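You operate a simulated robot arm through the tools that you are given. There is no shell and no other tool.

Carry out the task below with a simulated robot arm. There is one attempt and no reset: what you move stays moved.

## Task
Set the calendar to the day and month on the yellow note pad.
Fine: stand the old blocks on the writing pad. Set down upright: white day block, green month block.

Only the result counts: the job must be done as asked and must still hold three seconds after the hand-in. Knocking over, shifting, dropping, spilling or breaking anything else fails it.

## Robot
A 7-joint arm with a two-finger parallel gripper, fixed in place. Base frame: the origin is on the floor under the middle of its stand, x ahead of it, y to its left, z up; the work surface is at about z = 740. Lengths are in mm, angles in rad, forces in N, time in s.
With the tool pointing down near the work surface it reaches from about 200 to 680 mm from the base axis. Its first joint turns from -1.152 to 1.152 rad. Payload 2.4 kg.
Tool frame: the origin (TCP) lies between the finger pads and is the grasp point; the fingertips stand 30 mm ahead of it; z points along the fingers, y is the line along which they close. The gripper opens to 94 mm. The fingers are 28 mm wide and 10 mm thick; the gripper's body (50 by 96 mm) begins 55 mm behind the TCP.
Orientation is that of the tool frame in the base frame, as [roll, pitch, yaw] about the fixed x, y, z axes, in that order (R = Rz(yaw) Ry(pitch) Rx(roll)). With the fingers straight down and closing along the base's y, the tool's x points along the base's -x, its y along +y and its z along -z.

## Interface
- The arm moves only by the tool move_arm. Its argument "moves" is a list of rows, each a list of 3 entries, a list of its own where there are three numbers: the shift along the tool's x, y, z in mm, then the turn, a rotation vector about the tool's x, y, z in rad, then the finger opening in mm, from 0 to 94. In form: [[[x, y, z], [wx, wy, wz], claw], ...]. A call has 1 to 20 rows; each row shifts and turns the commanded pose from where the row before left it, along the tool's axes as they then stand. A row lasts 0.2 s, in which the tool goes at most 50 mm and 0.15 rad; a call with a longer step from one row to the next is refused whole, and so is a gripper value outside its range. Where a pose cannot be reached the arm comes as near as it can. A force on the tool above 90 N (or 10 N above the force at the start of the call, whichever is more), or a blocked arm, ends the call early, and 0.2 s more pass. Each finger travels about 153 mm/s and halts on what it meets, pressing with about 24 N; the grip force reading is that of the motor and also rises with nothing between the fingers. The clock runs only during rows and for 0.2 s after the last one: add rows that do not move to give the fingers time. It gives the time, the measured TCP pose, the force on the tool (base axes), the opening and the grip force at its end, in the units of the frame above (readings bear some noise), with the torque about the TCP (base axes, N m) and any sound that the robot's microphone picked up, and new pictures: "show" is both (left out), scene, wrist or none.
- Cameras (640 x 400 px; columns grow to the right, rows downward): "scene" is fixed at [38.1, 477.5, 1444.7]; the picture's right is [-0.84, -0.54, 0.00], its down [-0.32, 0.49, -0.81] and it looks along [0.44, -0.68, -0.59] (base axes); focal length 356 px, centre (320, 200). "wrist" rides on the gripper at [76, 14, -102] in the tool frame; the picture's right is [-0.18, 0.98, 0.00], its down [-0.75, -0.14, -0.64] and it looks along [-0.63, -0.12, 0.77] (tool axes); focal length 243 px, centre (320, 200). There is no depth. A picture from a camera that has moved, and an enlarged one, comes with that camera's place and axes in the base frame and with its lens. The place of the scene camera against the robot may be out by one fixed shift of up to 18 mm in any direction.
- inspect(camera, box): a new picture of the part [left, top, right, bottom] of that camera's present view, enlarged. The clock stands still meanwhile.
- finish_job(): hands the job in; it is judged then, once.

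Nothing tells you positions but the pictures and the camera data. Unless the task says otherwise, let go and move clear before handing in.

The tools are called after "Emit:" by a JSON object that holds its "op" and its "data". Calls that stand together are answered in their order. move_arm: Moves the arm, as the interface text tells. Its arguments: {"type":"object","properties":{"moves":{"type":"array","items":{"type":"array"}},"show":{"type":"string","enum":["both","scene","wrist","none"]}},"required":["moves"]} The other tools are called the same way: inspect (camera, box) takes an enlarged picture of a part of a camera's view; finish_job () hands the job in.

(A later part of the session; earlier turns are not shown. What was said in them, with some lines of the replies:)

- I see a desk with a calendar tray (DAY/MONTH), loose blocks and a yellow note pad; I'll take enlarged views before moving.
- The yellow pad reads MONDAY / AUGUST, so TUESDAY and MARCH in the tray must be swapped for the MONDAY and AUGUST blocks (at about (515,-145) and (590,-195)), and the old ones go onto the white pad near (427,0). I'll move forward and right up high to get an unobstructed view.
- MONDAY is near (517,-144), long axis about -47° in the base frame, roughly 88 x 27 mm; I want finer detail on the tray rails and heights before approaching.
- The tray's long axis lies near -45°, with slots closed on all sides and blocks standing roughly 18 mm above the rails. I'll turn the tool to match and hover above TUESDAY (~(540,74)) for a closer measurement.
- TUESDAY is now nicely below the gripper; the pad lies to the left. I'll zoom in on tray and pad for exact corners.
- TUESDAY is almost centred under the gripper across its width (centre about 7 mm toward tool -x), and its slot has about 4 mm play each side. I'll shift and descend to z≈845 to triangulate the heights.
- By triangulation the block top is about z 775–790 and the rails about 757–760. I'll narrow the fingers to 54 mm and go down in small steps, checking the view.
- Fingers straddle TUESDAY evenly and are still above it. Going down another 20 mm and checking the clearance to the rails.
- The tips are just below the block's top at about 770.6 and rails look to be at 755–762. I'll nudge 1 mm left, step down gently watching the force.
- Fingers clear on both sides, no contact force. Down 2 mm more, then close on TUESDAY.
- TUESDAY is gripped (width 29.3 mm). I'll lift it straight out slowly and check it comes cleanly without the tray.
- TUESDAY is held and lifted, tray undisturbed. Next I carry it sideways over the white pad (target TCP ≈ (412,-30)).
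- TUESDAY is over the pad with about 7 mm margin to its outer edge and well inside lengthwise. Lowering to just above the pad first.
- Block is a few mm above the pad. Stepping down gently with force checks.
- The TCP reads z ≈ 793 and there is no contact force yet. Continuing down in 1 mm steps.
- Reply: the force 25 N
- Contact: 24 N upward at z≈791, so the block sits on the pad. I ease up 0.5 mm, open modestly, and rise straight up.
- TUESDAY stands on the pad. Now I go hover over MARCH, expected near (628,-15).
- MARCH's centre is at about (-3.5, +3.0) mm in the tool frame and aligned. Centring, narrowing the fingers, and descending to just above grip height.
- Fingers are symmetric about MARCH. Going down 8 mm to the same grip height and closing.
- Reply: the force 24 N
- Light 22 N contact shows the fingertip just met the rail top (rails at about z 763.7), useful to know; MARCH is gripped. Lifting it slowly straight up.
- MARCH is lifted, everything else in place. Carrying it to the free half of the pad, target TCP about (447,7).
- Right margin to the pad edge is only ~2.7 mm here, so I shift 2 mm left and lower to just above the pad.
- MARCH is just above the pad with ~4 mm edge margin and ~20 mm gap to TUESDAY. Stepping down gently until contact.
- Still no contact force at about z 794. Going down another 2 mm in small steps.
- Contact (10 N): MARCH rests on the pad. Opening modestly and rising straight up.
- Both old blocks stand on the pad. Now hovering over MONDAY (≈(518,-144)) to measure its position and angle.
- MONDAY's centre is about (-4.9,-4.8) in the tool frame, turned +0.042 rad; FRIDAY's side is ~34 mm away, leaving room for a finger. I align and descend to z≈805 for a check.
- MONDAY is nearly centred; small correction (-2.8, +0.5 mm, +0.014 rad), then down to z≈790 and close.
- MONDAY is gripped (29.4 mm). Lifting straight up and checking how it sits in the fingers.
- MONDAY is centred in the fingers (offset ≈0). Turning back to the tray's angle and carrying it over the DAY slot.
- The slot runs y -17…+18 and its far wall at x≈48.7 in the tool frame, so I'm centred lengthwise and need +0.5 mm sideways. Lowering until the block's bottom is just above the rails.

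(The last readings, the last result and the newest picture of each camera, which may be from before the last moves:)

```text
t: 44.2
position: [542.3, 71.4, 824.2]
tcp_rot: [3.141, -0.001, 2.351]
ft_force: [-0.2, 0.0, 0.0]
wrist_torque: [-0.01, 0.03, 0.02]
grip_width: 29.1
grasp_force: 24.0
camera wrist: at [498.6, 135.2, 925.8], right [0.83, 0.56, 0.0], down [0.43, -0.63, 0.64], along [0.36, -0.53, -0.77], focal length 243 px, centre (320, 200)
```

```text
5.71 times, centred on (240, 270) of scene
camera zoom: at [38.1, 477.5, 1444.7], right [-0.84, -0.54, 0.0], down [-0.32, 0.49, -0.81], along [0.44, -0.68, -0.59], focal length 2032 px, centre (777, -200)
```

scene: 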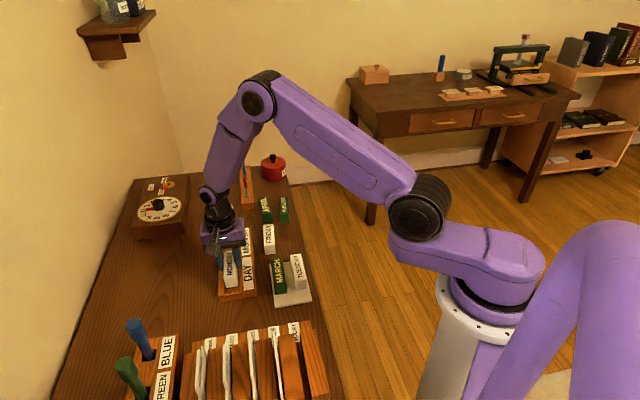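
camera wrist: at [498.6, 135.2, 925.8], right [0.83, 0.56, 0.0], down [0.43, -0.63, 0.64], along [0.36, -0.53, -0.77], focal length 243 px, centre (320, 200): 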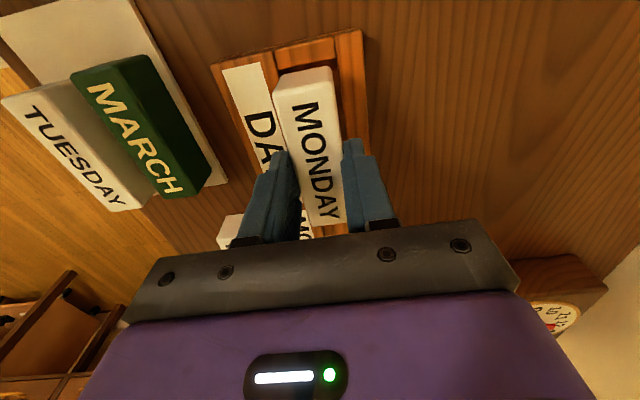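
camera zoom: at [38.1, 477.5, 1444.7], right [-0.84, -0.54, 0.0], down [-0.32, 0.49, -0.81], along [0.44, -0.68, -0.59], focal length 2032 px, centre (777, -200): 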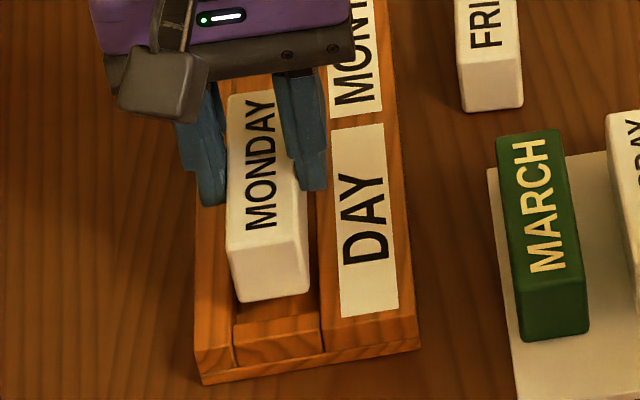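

Block's footprint is inside the slot opening; small trim (-1 mm x, +0.6 mm y), then lower into the slot in stages.

Emit:
{"op": "move_arm", "data": {"moves": [[[-1, 0.6, 0], [0, 0, 0], 20], [[0, 0, 4], [0, 0, 0], 20], [[0, 0, 4], [0, 0, 0], 20], [[0, 0, 2], [0, 0, 0], 20], [[0, 0, 0], [0, 0, 0], 20]], "show": "wrist"}}

Emit:
{"op": "inspect", "data": {"camera": "wrist", "box": [220, 0, 400, 112]}}

Emit:
{"op": "inspect", "data": {"camera": "scene", "box": [212, 245, 268, 300]}}

```text
t: 45.4
position: [545.4, 70.7, 812.8]
tcp_rot: [-3.14, -0.001, 2.35]
ft_force: [0.0, -0.5, -0.3]
wrist_torque: [0.02, 0.0, -0.01]
grip_width: 29.3
grasp_force: 23.7
camera wrist: at [500.5, 134.4, 914.8], right [0.83, 0.56, 0.0], down [0.43, -0.63, 0.64], along [0.36, -0.53, -0.77], focal length 243 px, centre (320, 200)
```

wrist: 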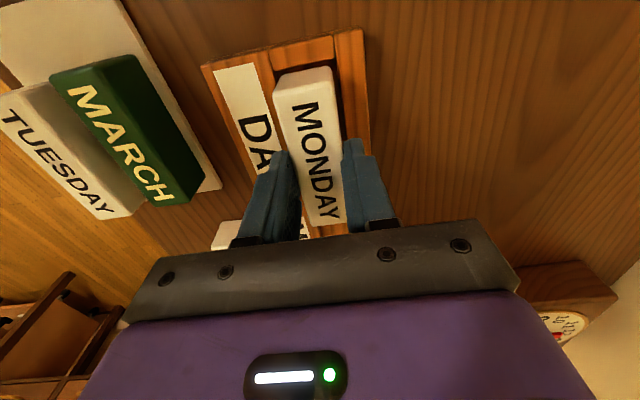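

```text
3.56 times, centred on (310, 56) of wrist
camera zoom: at [500.5, 134.4, 914.8], right [0.83, 0.56, 0.0], down [0.43, -0.63, 0.64], along [0.36, -0.53, -0.77], focal length 863 px, centre (356, 712)
```

zoom: 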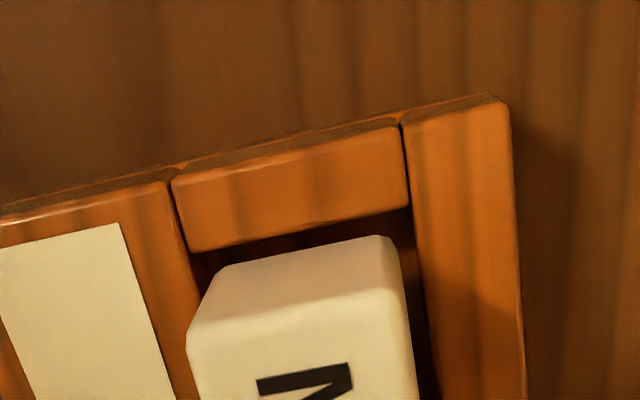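

```text
7.27 times, centred on (240, 272) of scene
camera zoom: at [38.1, 477.5, 1444.7], right [-0.84, -0.54, 0.0], down [-0.32, 0.49, -0.81], along [0.44, -0.68, -0.59], focal length 2586 px, centre (902, -327)
```

zoom: 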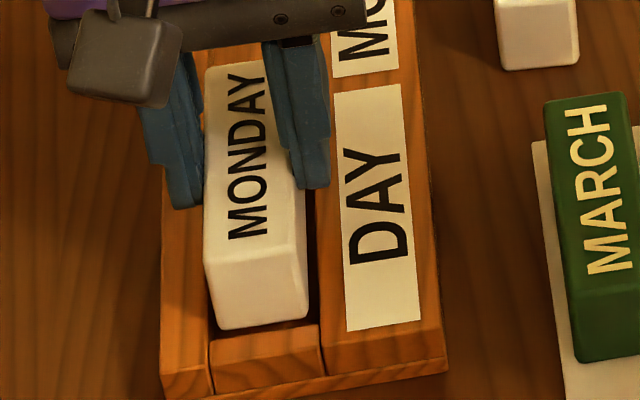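

Balanced gaps on all sides and no contact; lowering further into the slot.

Emit:
{"op": "move_arm", "data": {"moves": [[[0, 0, 3], [0, 0, 0], 20], [[0, 0, 3], [0, 0, 0], 20], [[0, 0, 3], [0, 0, 0], 20], [[0, 0, 0], [0, 0, 0], 20]], "show": "none"}}

```text
t: 46.4
position: [542.5, 70.5, 803.2]
tcp_rot: [-3.141, 0.001, 2.35]
ft_force: [0.3, -0.7, -0.1]
wrist_torque: [-0.03, -0.01, 0.0]
grip_width: 29.2
grasp_force: 23.4
```

No lateral or vertical force at z≈803, so the block is sliding in freely. Continuing toward the slot floor (expected around z≈797).

Emit:
{"op": "move_arm", "data": {"moves": [[[0, 0, 2], [0, 0, 0], 20], [[0, 0, 2], [0, 0, 0], 20], [[0, 0, 0], [0, 0, 0], 20]], "show": "none"}}

```text
t: 47.2
position: [544.6, 71.2, 800.3]
tcp_rot: [3.141, -0.001, 2.352]
ft_force: [0.3, 0.5, -0.2]
wrist_torque: [-0.02, -0.01, -0.03]
grip_width: 29.3
grasp_force: 24.3
```

Still free at about z 799–800. One-millimetre steps now.

Emit:
{"op": "move_arm", "data": {"moves": [[[0, 0, 1], [0, 0, 0], 20], [[0, 0, 1], [0, 0, 0], 20], [[0, 0, 0], [0, 0, 0], 20]], "show": "wrist"}}

Emit:
{"op": "inspect", "data": {"camera": "wrist", "box": [220, 0, 400, 112]}}

```text
t: 48.0
position: [544.1, 72.0, 798.2]
tcp_rot: [-3.14, 0.0, 2.351]
ft_force: [-2.5, -0.8, 5.1]
wrist_torque: [-0.02, 0.1, -0.03]
grip_width: 29.2
grasp_force: 24.2
camera wrist: at [500.8, 135.7, 900.3], right [0.83, 0.56, 0.0], down [0.43, -0.63, 0.64], along [0.36, -0.53, -0.77], focal length 243 px, centre (320, 200)
```

wrist: 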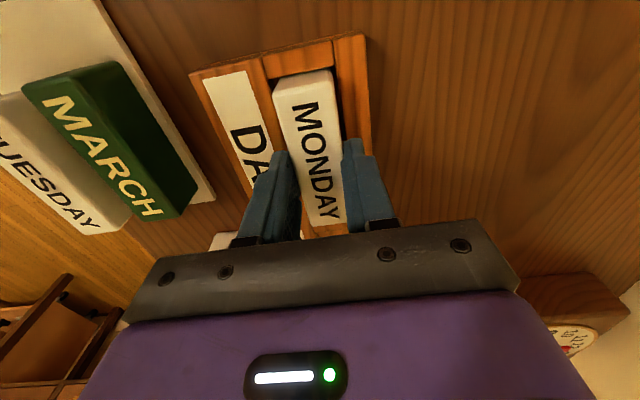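

```text
3.56 times, centred on (310, 56) of wrist
camera zoom: at [500.8, 135.7, 900.3], right [0.83, 0.56, 0.0], down [0.43, -0.63, 0.64], along [0.36, -0.53, -0.77], focal length 863 px, centre (356, 712)
```

zoom: 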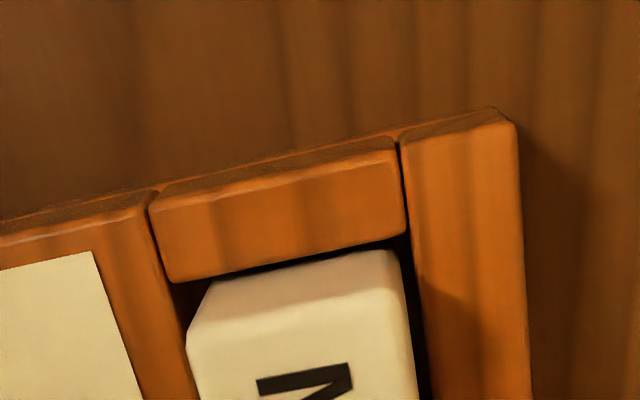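

Light contact (5 N) at exactly the expected floor height. Releasing and rising.

Emit:
{"op": "move_arm", "data": {"moves": [[[0, 0, 0], [0, 0, 0], 28], [[0, 0, 0], [0, 0, 0], 36], [[0, 0, 0], [0, 0, 0], 44], [[0, 0, 0], [0, 0, 0], 46], [[0, 0, -8], [0, 0, 0], 46], [[0, 0, -20], [0, 0, 0], 46], [[0, 0, -30], [0, 0, 0], 50], [[0, 0, -36], [0, 0, 0], 54], [[0, 0, 0], [0, 0, 0], 54], [[0, 0, 0], [0, 0, 0], 54]], "show": "both"}}

Emit:
{"op": "inspect", "data": {"camera": "scene", "box": [205, 225, 275, 305]}}

Emit:
{"op": "inspect", "data": {"camera": "wrist", "box": [220, 0, 400, 112]}}

```text
t: 50.2
position: [545.7, 71.3, 893.9]
tcp_rot: [-3.141, -0.001, 2.35]
ft_force: [-0.4, -1.2, -0.8]
wrist_torque: [-0.05, -0.02, 0.0]
grip_width: 54.0
grasp_force: 0.0
camera wrist: at [501.3, 135.1, 994.7], right [0.83, 0.56, 0.0], down [0.43, -0.63, 0.64], along [0.36, -0.53, -0.77], focal length 243 px, centre (320, 200)
```

scene: 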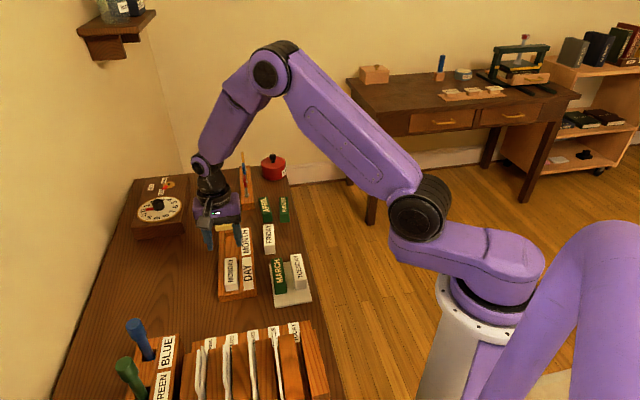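
wrist: 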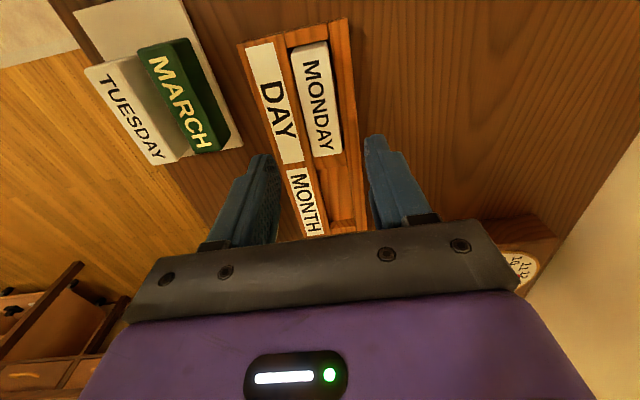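

```text
5.00 times, centred on (240, 265) of scene
camera zoom: at [38.1, 477.4, 1444.7], right [-0.84, -0.54, 0.0], down [-0.32, 0.49, -0.81], along [0.44, -0.68, -0.59], focal length 1778 px, centre (720, -125)
```

zoom: 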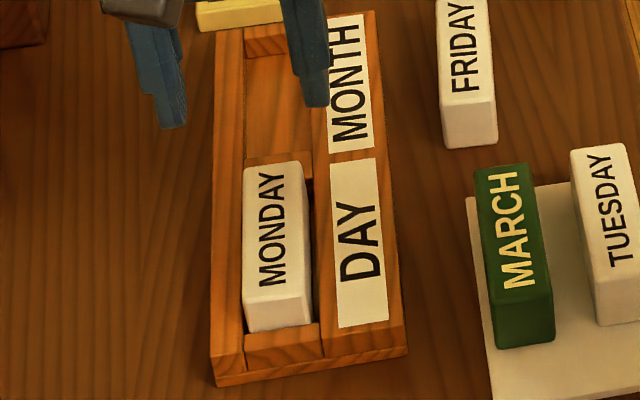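

```text
3.56 times, centred on (310, 56) of wrist
camera zoom: at [501.3, 135.1, 994.7], right [0.83, 0.56, 0.0], down [0.43, -0.63, 0.64], along [0.36, -0.53, -0.77], focal length 863 px, centre (356, 712)
```

zoom: 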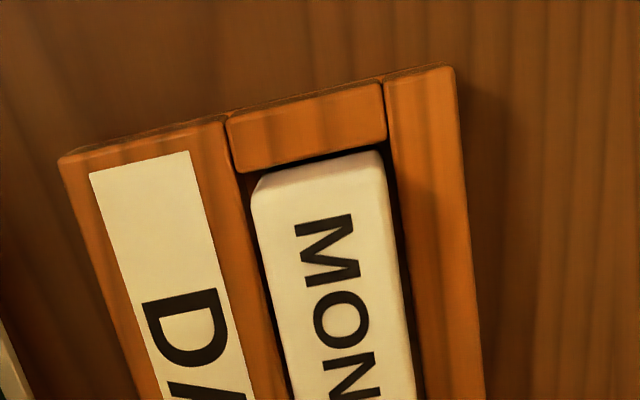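

MONDAY sits in the DAY slot. Now going to hover over the AUGUST block, expected near (598,-218), staying clear of the tall pen stand near x≈735.

Emit:
{"op": "move_arm", "data": {"moves": [[[-34.4, -23.4, 0], [0, 0, 0], 60], [[-34.4, -23.4, 0], [0, 0, 0], 60], [[-34.4, -23.4, 0], [0, 0, 0], 60], [[-34.4, -23.4, 0], [0, 0, 0], 60], [[-34.4, -23.4, 0], [0, 0, 0], 60], [[-34.4, -23.4, 0], [0, 0, 0], 60], [[-29, -20, 0], [0, 0, 0], 60], [[0, 0, 0], [0, 0, 0], 60], [[0, 0, 0], [0, 0, 0], 60]], "show": "both"}}

Emit:
{"op": "inspect", "data": {"camera": "wrist", "box": [230, 40, 390, 140]}}

Emit:
{"op": "inspect", "data": {"camera": "wrist", "box": [240, 110, 400, 210]}}

```text
t: 52.2
position: [596.4, -209.7, 891.7]
tcp_rot: [3.141, -0.001, 2.35]
ft_force: [0.2, -1.0, -0.2]
wrist_torque: [0.02, 0.0, 0.01]
grip_width: 60.0
grasp_force: 0.1
camera wrist: at [552.6, -145.2, 994.7], right [0.83, 0.56, 0.0], down [0.43, -0.63, 0.64], along [0.36, -0.53, -0.77], focal length 243 px, centre (320, 200)
```

scene: 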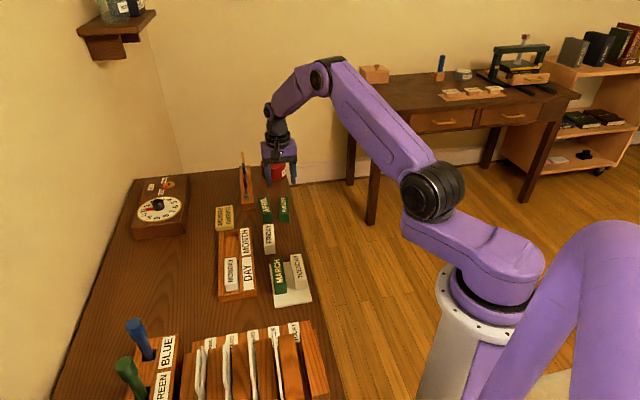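
wrist: 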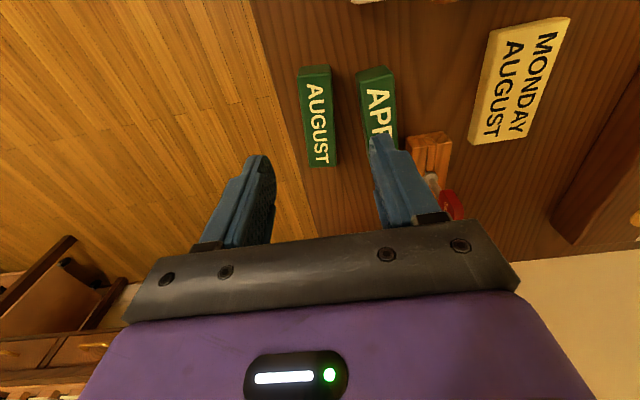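

```text
4.00 times, centred on (310, 90) of wrist
camera zoom: at [552.6, -145.2, 994.7], right [0.83, 0.56, 0.0], down [0.43, -0.63, 0.64], along [0.36, -0.53, -0.77], focal length 970 px, centre (360, 640)
```

zoom: 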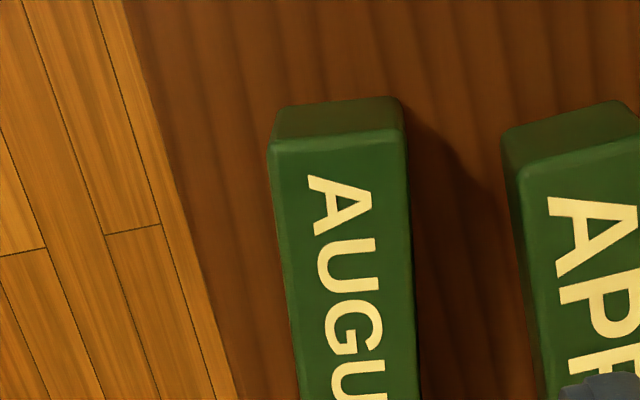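

```text
4.00 times, centred on (320, 160) of wrist
camera zoom: at [552.6, -145.2, 994.7], right [0.83, 0.56, 0.0], down [0.43, -0.63, 0.64], along [0.36, -0.53, -0.77], focal length 970 px, centre (320, 360)
```

zoom: 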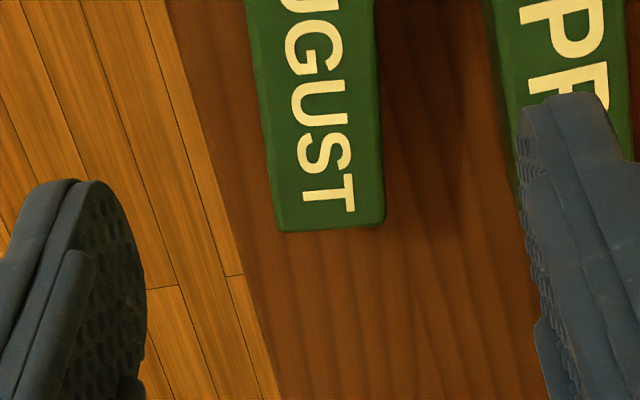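

AUGUST is centred at about (-16.5,-3.9) in the tool frame and turned +0.093 rad; APRIL is ~27 mm to its side so I keep the opening small. Aligning and descending to z≈805.

Emit:
{"op": "move_arm", "data": {"moves": [[[-16.5, -3.9, 0], [0, 0, 0.0926], 50], [[0, 0, 20], [0, 0, 0], 44], [[0, 0, 20], [0, 0, 0], 44], [[0, 0, 20], [0, 0, 0], 44], [[0, 0, 15], [0, 0, 0], 44], [[0, 0, 10], [0, 0, 0], 44], [[0, 0, 0], [0, 0, 0], 44], [[0, 0, 0], [0, 0, 0], 44]], "show": "both"}}

Emit:
{"op": "inspect", "data": {"camera": "wrist", "box": [240, 60, 400, 160]}}

Emit:
{"op": "inspect", "data": {"camera": "wrist", "box": [240, 130, 400, 230]}}

Emit:
{"op": "inspect", "data": {"camera": "scene", "box": [235, 150, 315, 230]}}

```text
t: 54.0
position: [605.2, -223.3, 808.0]
tcp_rot: [3.141, -0.001, 2.257]
ft_force: [0.0, -0.3, -0.2]
wrist_torque: [0.02, 0.03, 0.0]
grip_width: 43.9
grasp_force: 0.1
camera wrist: at [567.7, -155.9, 909.2], right [0.88, 0.48, 0.0], down [0.37, -0.67, 0.64], along [0.31, -0.56, -0.77], focal length 243 px, centre (320, 200)
```

scene: 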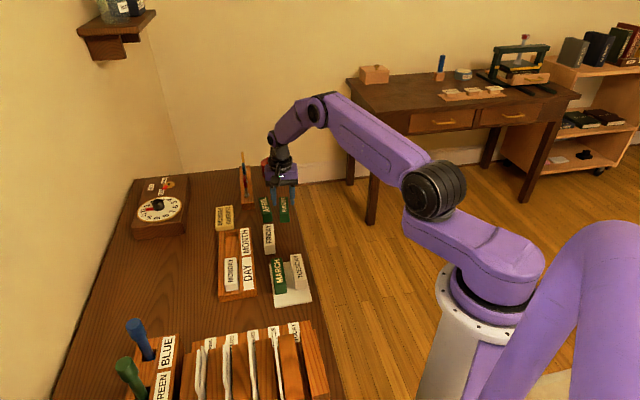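
wrist: 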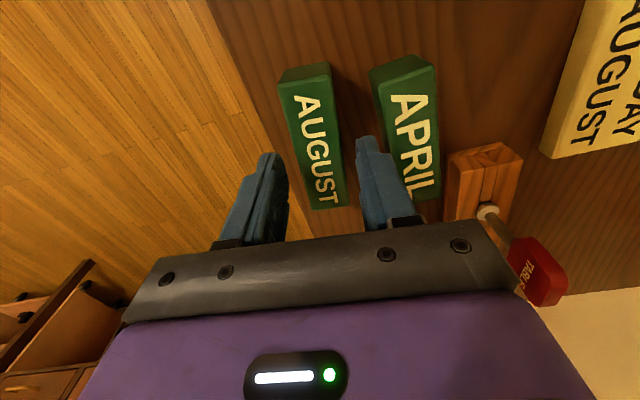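

```text
4.00 times, centred on (320, 110) of wrist
camera zoom: at [567.7, -155.9, 909.2], right [0.88, 0.48, 0.0], down [0.37, -0.67, 0.64], along [0.31, -0.56, -0.77], focal length 970 px, centre (320, 560)
```

zoom: 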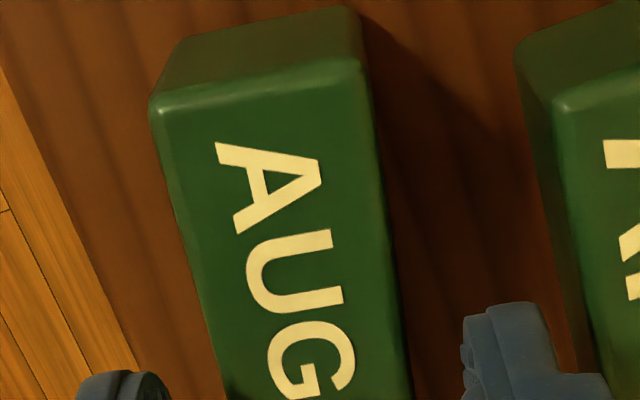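

```text
4.00 times, centred on (320, 180) of wrist
camera zoom: at [567.7, -155.9, 909.2], right [0.88, 0.48, 0.0], down [0.37, -0.67, 0.64], along [0.31, -0.56, -0.77], focal length 970 px, centre (320, 280)
```

zoom: 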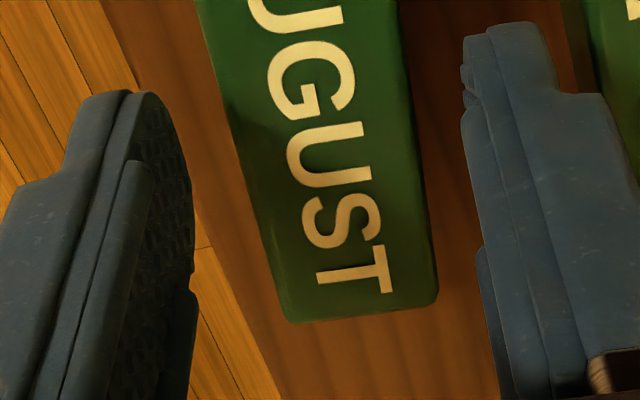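

```text
5.00 times, centred on (275, 190) of scene
camera zoom: at [38.1, 477.5, 1444.7], right [-0.84, -0.54, 0.0], down [-0.32, 0.49, -0.81], along [0.44, -0.68, -0.59], focal length 1778 px, centre (545, 250)
```

zoom: 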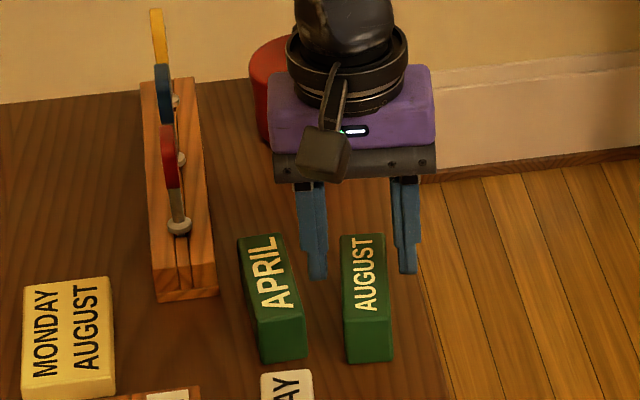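

AUGUST is now centred and aligned within half a millimetre. Down 16 mm to z≈791 and close.

Emit:
{"op": "move_arm", "data": {"moves": [[[0, -0.4, 4], [0, 0, 0.004], 44], [[0, 0, 4], [0, 0, 0], 44], [[0, 0, 4], [0, 0, 0], 44], [[0, 0, 4], [0, 0, 0], 44], [[0, 0, 0], [0, 0, 0], 44], [[0, 0, 0], [0, 0, 0], 36], [[0, 0, 0], [0, 0, 0], 30], [[0, 0, 0], [0, 0, 0], 22], [[0, 0, 0], [0, 0, 0], 20], [[0, 0, 0], [0, 0, 0], 20]], "show": "both"}}

Emit:
{"op": "inspect", "data": {"camera": "scene", "box": [235, 160, 315, 240]}}

```text
t: 56.2
position: [605.0, -225.2, 791.7]
tcp_rot: [3.141, 0.002, 2.255]
ft_force: [0.0, 0.8, 1.0]
wrist_torque: [0.01, -0.03, 0.01]
grip_width: 29.3
grasp_force: 24.7
camera wrist: at [567.4, -156.5, 893.8], right [0.88, 0.48, 0.0], down [0.37, -0.67, 0.64], along [0.31, -0.56, -0.77], focal length 243 px, centre (320, 200)
```

scene: 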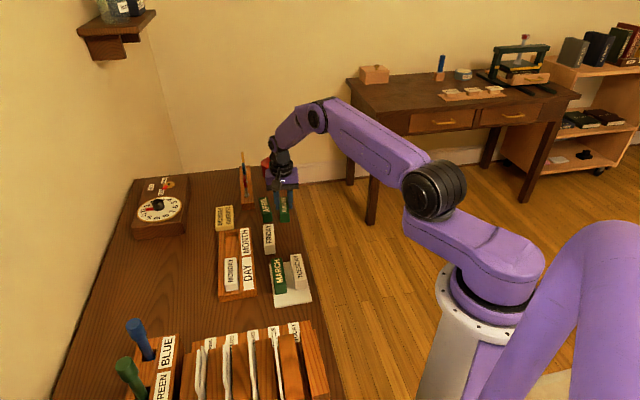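
wrist: 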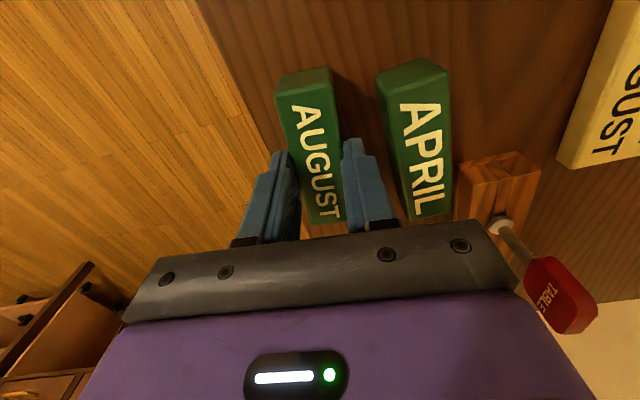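

```text
5.00 times, centred on (275, 200) of scene
camera zoom: at [38.1, 477.5, 1444.7], right [-0.84, -0.54, 0.0], down [-0.32, 0.49, -0.81], along [0.44, -0.68, -0.59], focal length 1778 px, centre (545, 200)
```

zoom: 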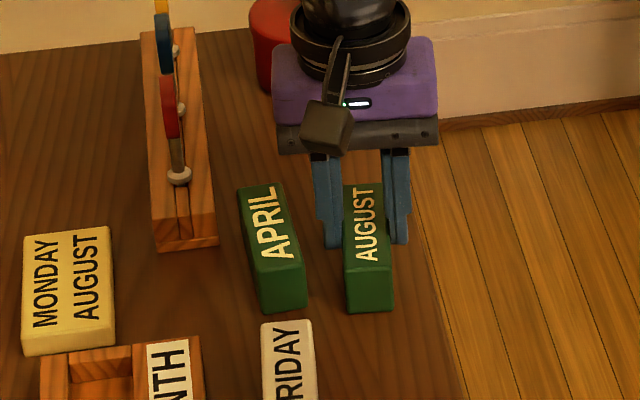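

AUGUST is gripped at 29.3 mm. Lifting it straight up clear of everything and checking its seat in the fingers.

Emit:
{"op": "move_arm", "data": {"moves": [[[0, 0, -5], [0, 0, 0], 20], [[0, 0, -10], [0, 0, 0], 20], [[0, 0, -20], [0, 0, 0], 20], [[0, 0, -25], [0, 0, 0], 20], [[0, 0, -25], [0, 0, 0], 20], [[0, 0, -15], [0, 0, 0], 20], [[0, 0, 0], [0, 0, 0], 20]], "show": "both"}}

Emit:
{"op": "inspect", "data": {"camera": "wrist", "box": [240, 50, 400, 150]}}

Emit:
{"op": "inspect", "data": {"camera": "wrist", "box": [240, 150, 400, 250]}}

```text
t: 57.8
position: [604.1, -222.1, 892.0]
tcp_rot: [3.141, -0.001, 2.255]
ft_force: [-0.8, 0.2, -1.2]
wrist_torque: [0.01, -0.01, 0.01]
grip_width: 29.0
grasp_force: 24.2
camera wrist: at [567.2, -155.1, 993.3], right [0.88, 0.48, 0.0], down [0.37, -0.67, 0.64], along [0.31, -0.56, -0.77], focal length 243 px, centre (320, 200)
```

scene: 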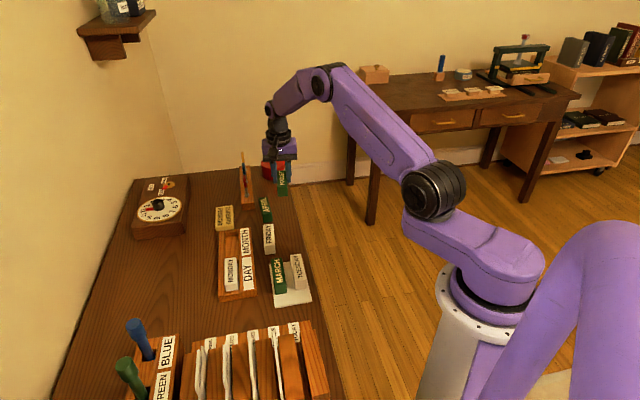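
wrist: 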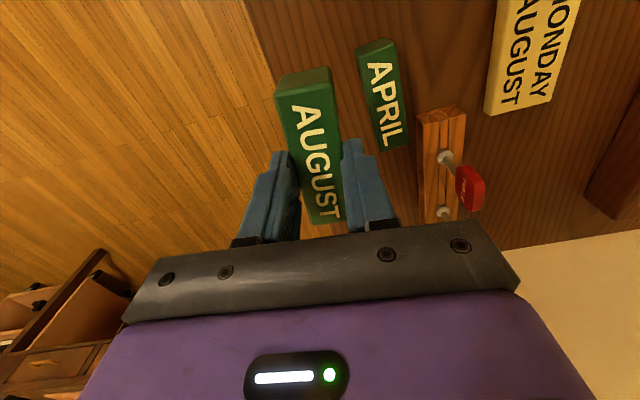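

```text
4.00 times, centred on (320, 100) of wrist
camera zoom: at [567.2, -155.1, 993.3], right [0.88, 0.48, 0.0], down [0.37, -0.67, 0.64], along [0.31, -0.56, -0.77], focal length 970 px, centre (320, 600)
```

zoom: 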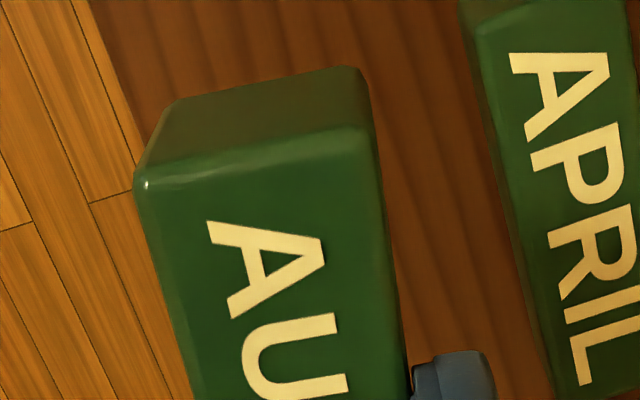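

```text
4.00 times, centred on (320, 200) of wrist
camera zoom: at [567.2, -155.1, 993.3], right [0.88, 0.48, 0.0], down [0.37, -0.67, 0.64], along [0.31, -0.56, -0.77], focal length 970 px, centre (320, 200)
```

zoom: 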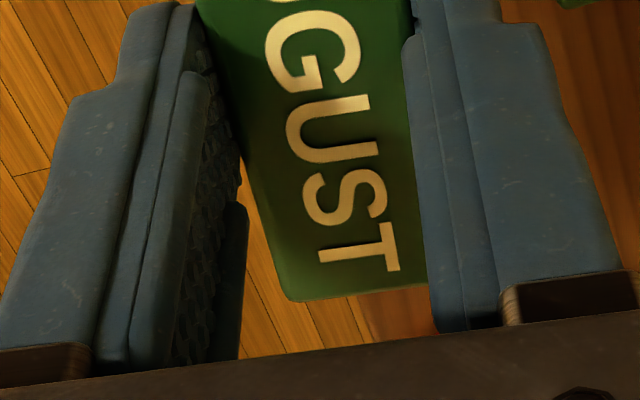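

AUGUST is centred in the fingers. Rotating back to the tray's angle and carrying it over the MONTH slot (target TCP ≈ (629,-16)).

Emit:
{"op": "move_arm", "data": {"moves": [[[0, 0, 0], [0, 0, -0.0966], 20], [[26.1, 32.6, 0], [0, 0, 0], 20], [[26.1, 32.6, 0], [0, 0, 0], 20], [[26.1, 32.6, 0], [0, 0, 0], 20], [[26.1, 32.6, 0], [0, 0, 0], 20], [[26.1, 32.6, 0], [0, 0, 0], 20], [[0, 0, 0], [0, 0, 0], 20], [[0, 0, 0], [0, 0, 0], 20]], "show": "both"}}

Emit:
{"op": "inspect", "data": {"camera": "wrist", "box": [220, 0, 400, 112]}}

Emit:
{"op": "inspect", "data": {"camera": "scene", "box": [200, 190, 280, 275]}}

```text
t: 59.6
position: [629.5, -15.8, 890.5]
tcp_rot: [3.141, 0.0, 2.352]
ft_force: [1.0, 1.0, -0.8]
wrist_torque: [-0.01, 0.01, 0.02]
grip_width: 29.1
grasp_force: 23.8
camera wrist: at [586.0, 48.4, 992.1], right [0.83, 0.56, 0.0], down [0.43, -0.64, 0.64], along [0.36, -0.53, -0.77], focal length 243 px, centre (320, 200)
```

scene: 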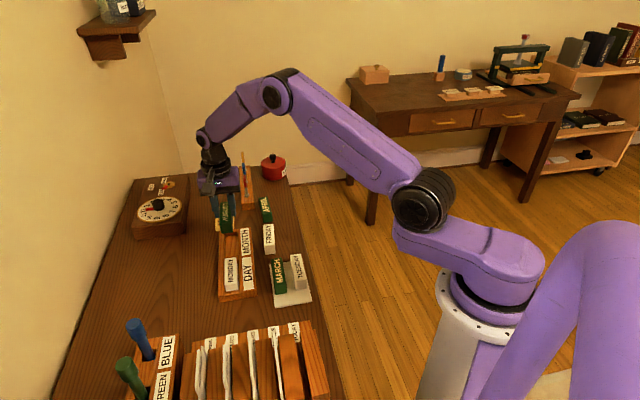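
wrist: 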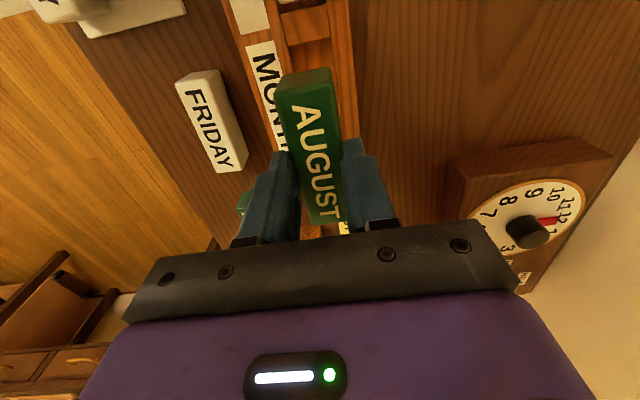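

```text
3.56 times, centred on (310, 56) of wrist
camera zoom: at [586.0, 48.4, 992.1], right [0.83, 0.56, 0.0], down [0.43, -0.64, 0.64], along [0.36, -0.53, -0.77], focal length 863 px, centre (356, 712)
```

zoom: 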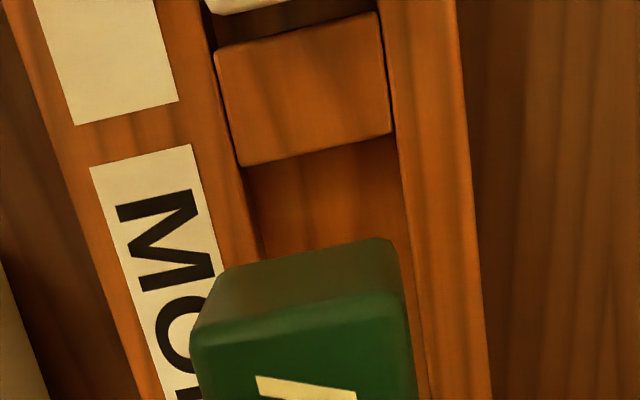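

```text
4.71 times, centred on (240, 232) of scene
camera zoom: at [38.1, 477.5, 1444.7], right [-0.84, -0.54, 0.0], down [-0.32, 0.49, -0.81], along [0.44, -0.68, -0.59], focal length 1674 px, centre (696, 47)
```

zoom: 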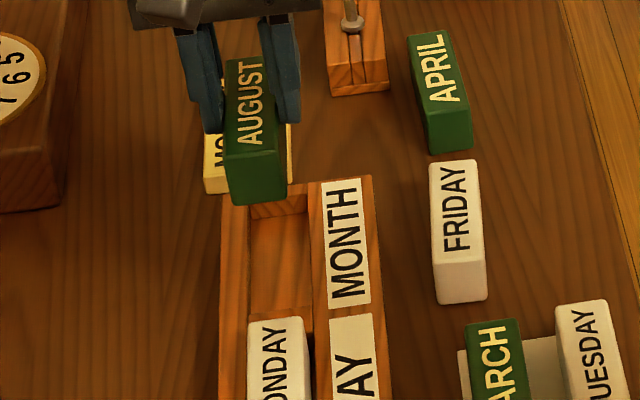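

Slot far wall is at x≈50.5 and sides -16.9…18.1 in the tool frame, so I trim (+1.5, +0.6) mm and lower to just above the rails.

Emit:
{"op": "move_arm", "data": {"moves": [[[1.5, 0.6, 10], [0, 0, 0], 20], [[0, 0, 20], [0, 0, 0], 20], [[0, 0, 20], [0, 0, 0], 20], [[0, 0, 16], [0, 0, 0], 20], [[0, 0, 0], [0, 0, 0], 20], [[0, 0, 0], [0, 0, 0], 20]], "show": "wrist"}}

Emit:
{"op": "inspect", "data": {"camera": "wrist", "box": [220, 0, 400, 112]}}

Emit:
{"op": "inspect", "data": {"camera": "scene", "box": [205, 205, 275, 275]}}

```text
t: 61.0
position: [626.6, -15.2, 825.2]
tcp_rot: [3.141, 0.001, 2.35]
ft_force: [0.1, 0.9, -1.2]
wrist_torque: [0.0, 0.01, 0.0]
grip_width: 29.5
grasp_force: 23.8
camera wrist: at [582.8, 48.9, 926.6], right [0.83, 0.56, 0.0], down [0.43, -0.64, 0.64], along [0.36, -0.53, -0.77], focal length 243 px, centre (320, 200)
```

wrist: 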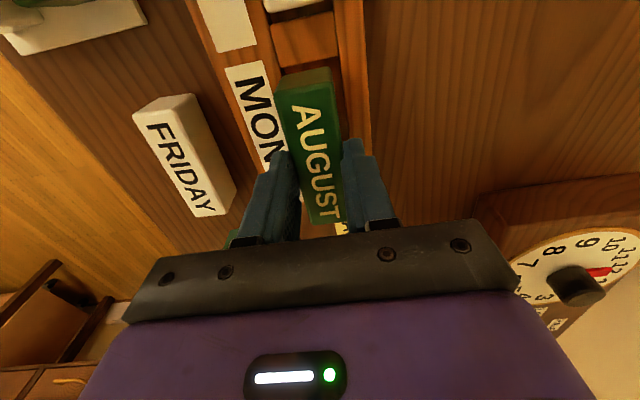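

```text
3.56 times, centred on (310, 56) of wrist
camera zoom: at [582.8, 48.9, 926.6], right [0.83, 0.56, 0.0], down [0.43, -0.64, 0.64], along [0.36, -0.53, -0.77], focal length 863 px, centre (356, 712)
```

zoom: 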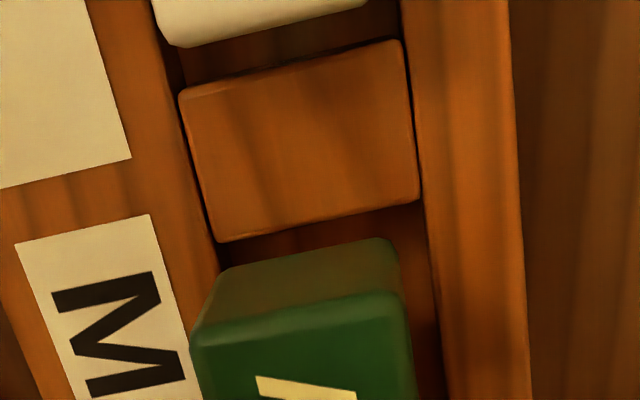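

```text
5.71 times, centred on (240, 240) of scene
camera zoom: at [38.1, 477.4, 1444.7], right [-0.84, -0.54, 0.0], down [-0.32, 0.49, -0.81], along [0.44, -0.68, -0.59], focal length 2032 px, centre (777, -29)
```

zoom: 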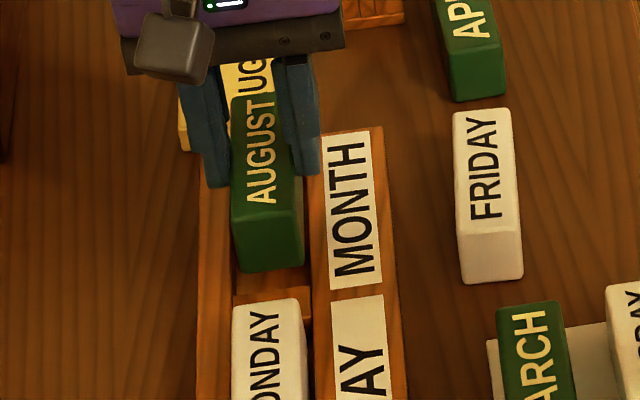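

Here the slot sides read -15…+20, i.e. I'm about 2 mm off sideways; correcting (-0.8, +2.0) mm and re-checking before insertion.

Emit:
{"op": "move_arm", "data": {"moves": [[[-0.8, 2.0, 0], [0, 0, 0], 20], [[0, 0, 3], [0, 0, 0], 20], [[0, 0, 0], [0, 0, 0], 20], [[0, 0, 0], [0, 0, 0], 20]], "show": "wrist"}}

Emit:
{"op": "inspect", "data": {"camera": "wrist", "box": [220, 0, 400, 112]}}

Emit:
{"op": "inspect", "data": {"camera": "scene", "box": [210, 215, 266, 265]}}

```text
t: 62.0
position: [629.1, -13.8, 823.2]
tcp_rot: [-3.14, 0.001, 2.352]
ft_force: [-0.2, -0.1, 0.5]
wrist_torque: [0.01, 0.0, 0.01]
grip_width: 29.2
grasp_force: 23.6
camera wrist: at [585.5, 50.1, 923.9], right [0.83, 0.56, 0.0], down [0.43, -0.64, 0.64], along [0.36, -0.53, -0.77], focal length 243 px, centre (320, 200)
```

wrist: 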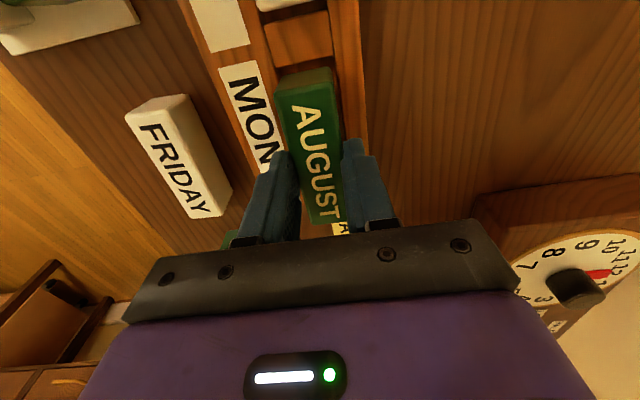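

```text
3.56 times, centred on (310, 56) of wrist
camera zoom: at [585.5, 50.1, 923.9], right [0.83, 0.56, 0.0], down [0.43, -0.64, 0.64], along [0.36, -0.53, -0.77], focal length 863 px, centre (356, 712)
```

zoom: 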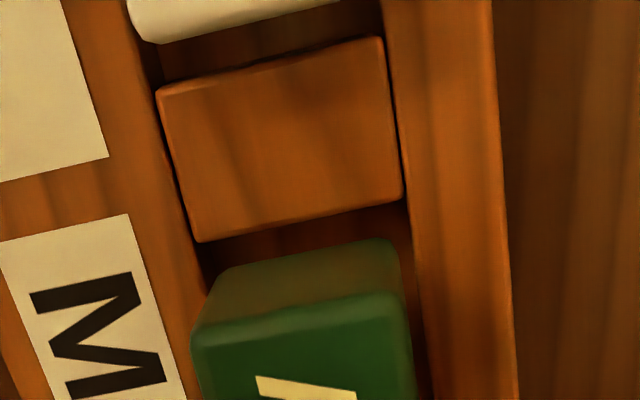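

```text
8.00 times, centred on (238, 240) of scene
camera zoom: at [38.1, 477.4, 1444.7], right [-0.84, -0.54, 0.0], down [-0.32, 0.49, -0.81], along [0.44, -0.68, -0.59], focal length 2845 px, centre (976, -120)
```

zoom: 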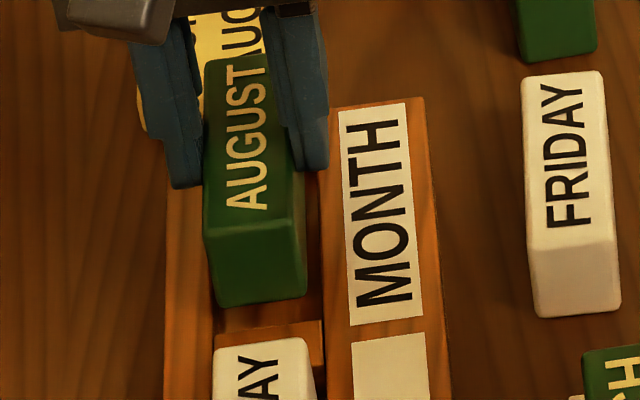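

Now centred (−17.7…+16.9, far wall 49). Tiny −0.4 mm trim, then lowering into the slot in stages.

Emit:
{"op": "move_arm", "data": {"moves": [[[0, -0.4, 3], [0, 0, 0], 20], [[0, 0, 3], [0, 0, 0], 20], [[0, 0, 3], [0, 0, 0], 20], [[0, 0, 0], [0, 0, 0], 20]], "show": "wrist"}}

Emit:
{"op": "inspect", "data": {"camera": "wrist", "box": [220, 0, 400, 112]}}

Emit:
{"op": "inspect", "data": {"camera": "scene", "box": [210, 215, 266, 265]}}

```text
t: 63.0
position: [629.4, -14.2, 813.9]
tcp_rot: [-3.141, 0.0, 2.349]
ft_force: [-0.8, 0.7, -0.2]
wrist_torque: [-0.03, -0.02, 0.02]
grip_width: 29.1
grasp_force: 24.0
camera wrist: at [584.9, 48.9, 915.1], right [0.83, 0.56, 0.0], down [0.43, -0.64, 0.64], along [0.36, -0.53, -0.77], focal length 243 px, centre (320, 200)
```

wrist: 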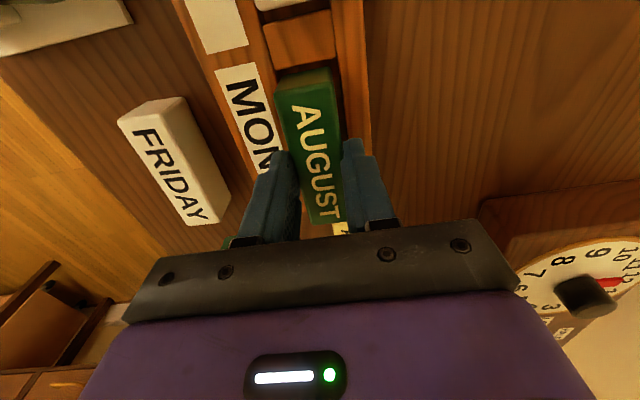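

```text
3.56 times, centred on (310, 56) of wrist
camera zoom: at [584.9, 48.9, 915.1], right [0.83, 0.56, 0.0], down [0.43, -0.64, 0.64], along [0.36, -0.53, -0.77], focal length 863 px, centre (356, 712)
```

zoom: 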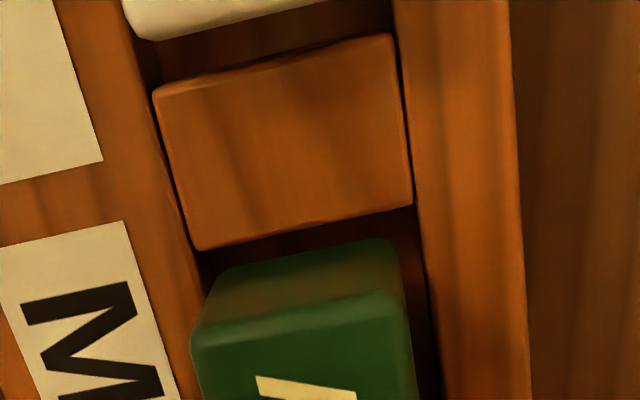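

```text
8.00 times, centred on (238, 240) of scene
camera zoom: at [38.1, 477.4, 1444.7], right [-0.84, -0.54, 0.0], down [-0.32, 0.49, -0.81], along [0.44, -0.68, -0.59], focal length 2845 px, centre (976, -120)
```

zoom: 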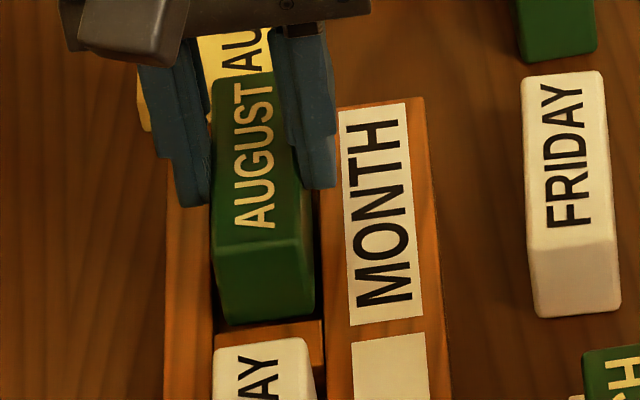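

Entering freely with about 2–3 mm gaps. Small +0.5 mm trim and continuing down.

Emit:
{"op": "move_arm", "data": {"moves": [[[0, 0.5, 1], [0, 0, 0], 20], [[0, 0, 3], [0, 0, 0], 20], [[0, 0, 3], [0, 0, 0], 20], [[0, 0, 3], [0, 0, 0], 20], [[0, 0, 0], [0, 0, 0], 20]], "show": "none"}}

```text
t: 64.2
position: [629.3, -13.7, 802.7]
tcp_rot: [-3.141, -0.001, 2.351]
ft_force: [-0.7, 0.8, -0.6]
wrist_torque: [-0.01, 0.03, 0.01]
grip_width: 29.1
grasp_force: 24.7
```

No forces at z≈803. Moving down toward the floor, expected at about z≈798.

Emit:
{"op": "move_arm", "data": {"moves": [[[0, 0, 2], [0, 0, 0], 20], [[0, 0, 1.5], [0, 0, 0], 20], [[0, 0, 0], [0, 0, 0], 20]], "show": "none"}}

```text
t: 65.0
position: [629.9, -15.0, 799.3]
tcp_rot: [-3.141, 0.0, 2.348]
ft_force: [-5.6, 0.3, 11.8]
wrist_torque: [0.05, 0.28, 0.03]
grip_width: 29.2
grasp_force: 24.0
```

Contact of ~12 N right at the expected floor height. Checking visually that it is fully seated before releasing.

Emit:
{"op": "inspect", "data": {"camera": "wrist", "box": [220, 0, 400, 112]}}

Emit:
{"op": "inspect", "data": {"camera": "scene", "box": [210, 215, 266, 265]}}

```text
3.56 times, centred on (310, 56) of wrist
camera zoom: at [585.8, 49.8, 901.7], right [0.83, 0.56, 0.0], down [0.43, -0.64, 0.64], along [0.36, -0.53, -0.77], focal length 863 px, centre (356, 712)
```

zoom: 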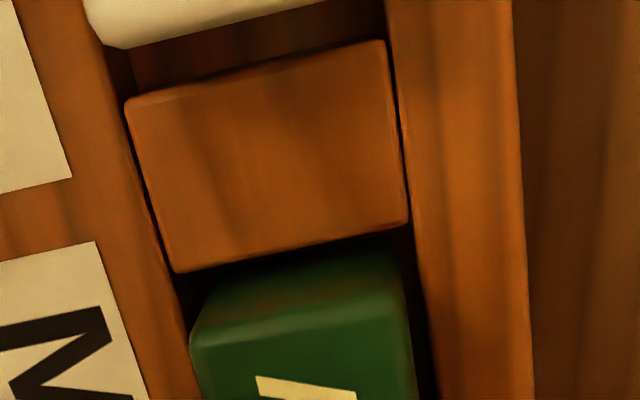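

```text
8.00 times, centred on (238, 240) of scene
camera zoom: at [37.7, 477.5, 1444.7], right [-0.84, -0.54, 0.0], down [-0.32, 0.49, -0.81], along [0.44, -0.68, -0.59], focal length 2845 px, centre (976, -120)
```

zoom: 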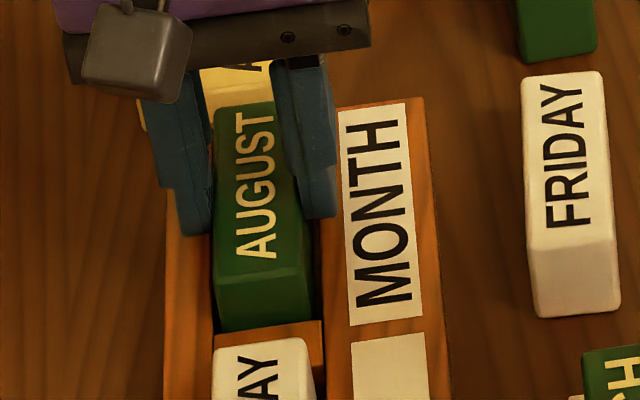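

AUGUST is down inside the slot, clear of all walls. Releasing and rising straight up.

Emit:
{"op": "move_arm", "data": {"moves": [[[0, 0, 0], [0, 0, 0], 28], [[0, 0, 0], [0, 0, 0], 36], [[0, 0, 0], [0, 0, 0], 44], [[0, 0, 0], [0, 0, 0], 46], [[0, 0, -8], [0, 0, 0], 46], [[0, 0, -20], [0, 0, 0], 46], [[0, 0, -30], [0, 0, 0], 50], [[0, 0, -40], [0, 0, 0], 54], [[0, 0, -40], [0, 0, 0], 54], [[0, 0, -40], [0, 0, 0], 54], [[0, 0, 0], [0, 0, 0], 54]], "show": "both"}}

Emit:
{"op": "inspect", "data": {"camera": "scene", "box": [200, 190, 330, 310]}}

Emit:
{"op": "inspect", "data": {"camera": "wrist", "box": [150, 0, 420, 170]}}

```text
t: 67.4
position: [631.1, -14.0, 978.2]
tcp_rot: [3.14, -0.001, 2.351]
ft_force: [0.4, -0.1, -0.7]
wrist_torque: [0.02, 0.02, 0.03]
grip_width: 54.1
grasp_force: 0.1
camera wrist: at [586.8, 50.8, 1079.6], right [0.83, 0.56, 0.0], down [0.43, -0.63, 0.64], along [0.36, -0.53, -0.77], focal length 243 px, centre (320, 200)
```

scene: 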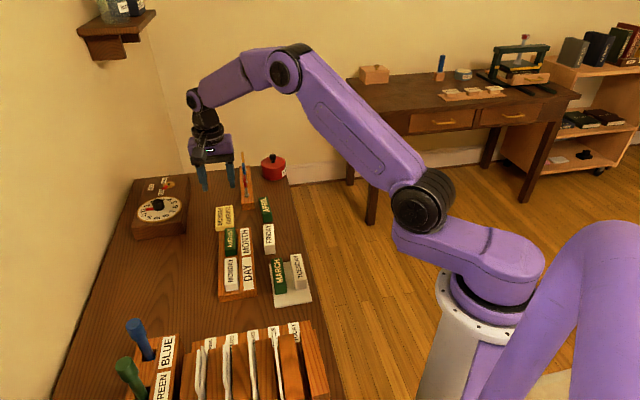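
wrist: 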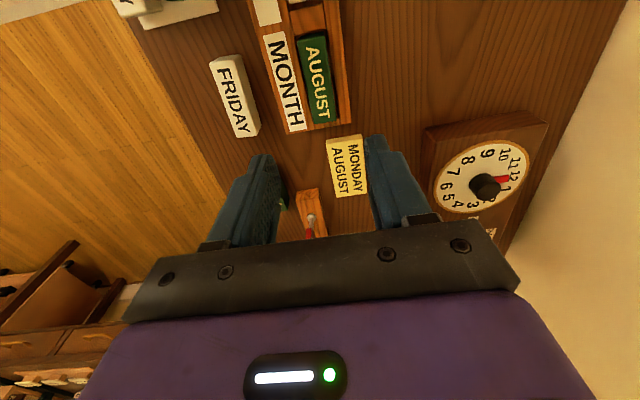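

```text
3.33 times, centred on (265, 250) of scene
camera zoom: at [38.1, 477.5, 1444.7], right [-0.84, -0.54, 0.0], down [-0.32, 0.49, -0.81], along [0.44, -0.68, -0.59], focal length 1186 px, centre (503, 33)
```

zoom: 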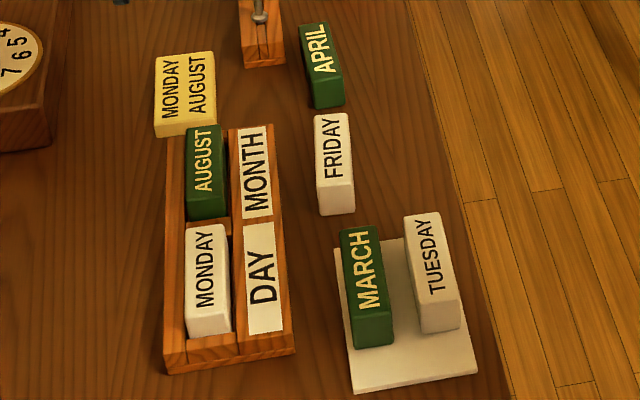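

```text
2.35 times, centred on (285, 85) of wrist
camera zoom: at [586.8, 50.8, 1079.6], right [0.83, 0.56, 0.0], down [0.43, -0.63, 0.64], along [0.36, -0.53, -0.77], focal length 571 px, centre (402, 471)
```

zoom: 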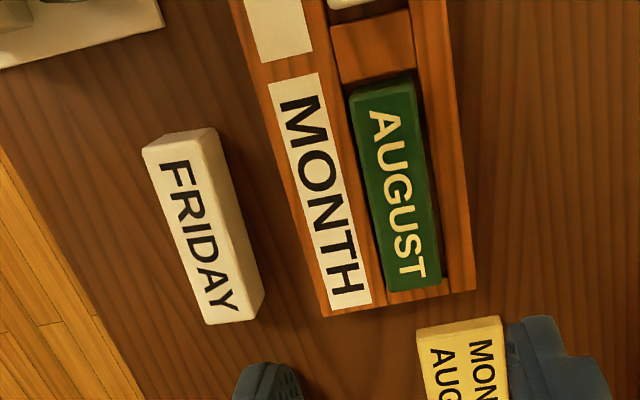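

The tray now shows MONDAY and AUGUST, label-up and seated. TUESDAY and MARCH stand on the white pad, the other items look undisturbed, and the gripper is empty and well clear, so I hand in.

Emit:
{"op": "finish_job", "data": {}}

```text
The job is handed in.
```

The calendar now reads MONDAY and AUGUST, matching the yellow note pad. I've handed the job in; no verdict came back.

- **New blocks:** the white MONDAY block is in the DAY slot and the green AUGUST block is in the MONTH slot. Both are upright with their labels facing up.
- **Old blocks:** TUESDAY and MARCH stand side by side on the white writing pad, labels up. Both are fully on the pad.
- **Everything else:** I saw nothing else moved or knocked over in the final pictures. One fingertip rested briefly on the tray rail (about 22 N, straight down) while I gripped MARCH, and the tray did not shift.

The gripper was empty and raised well clear before I handed in.
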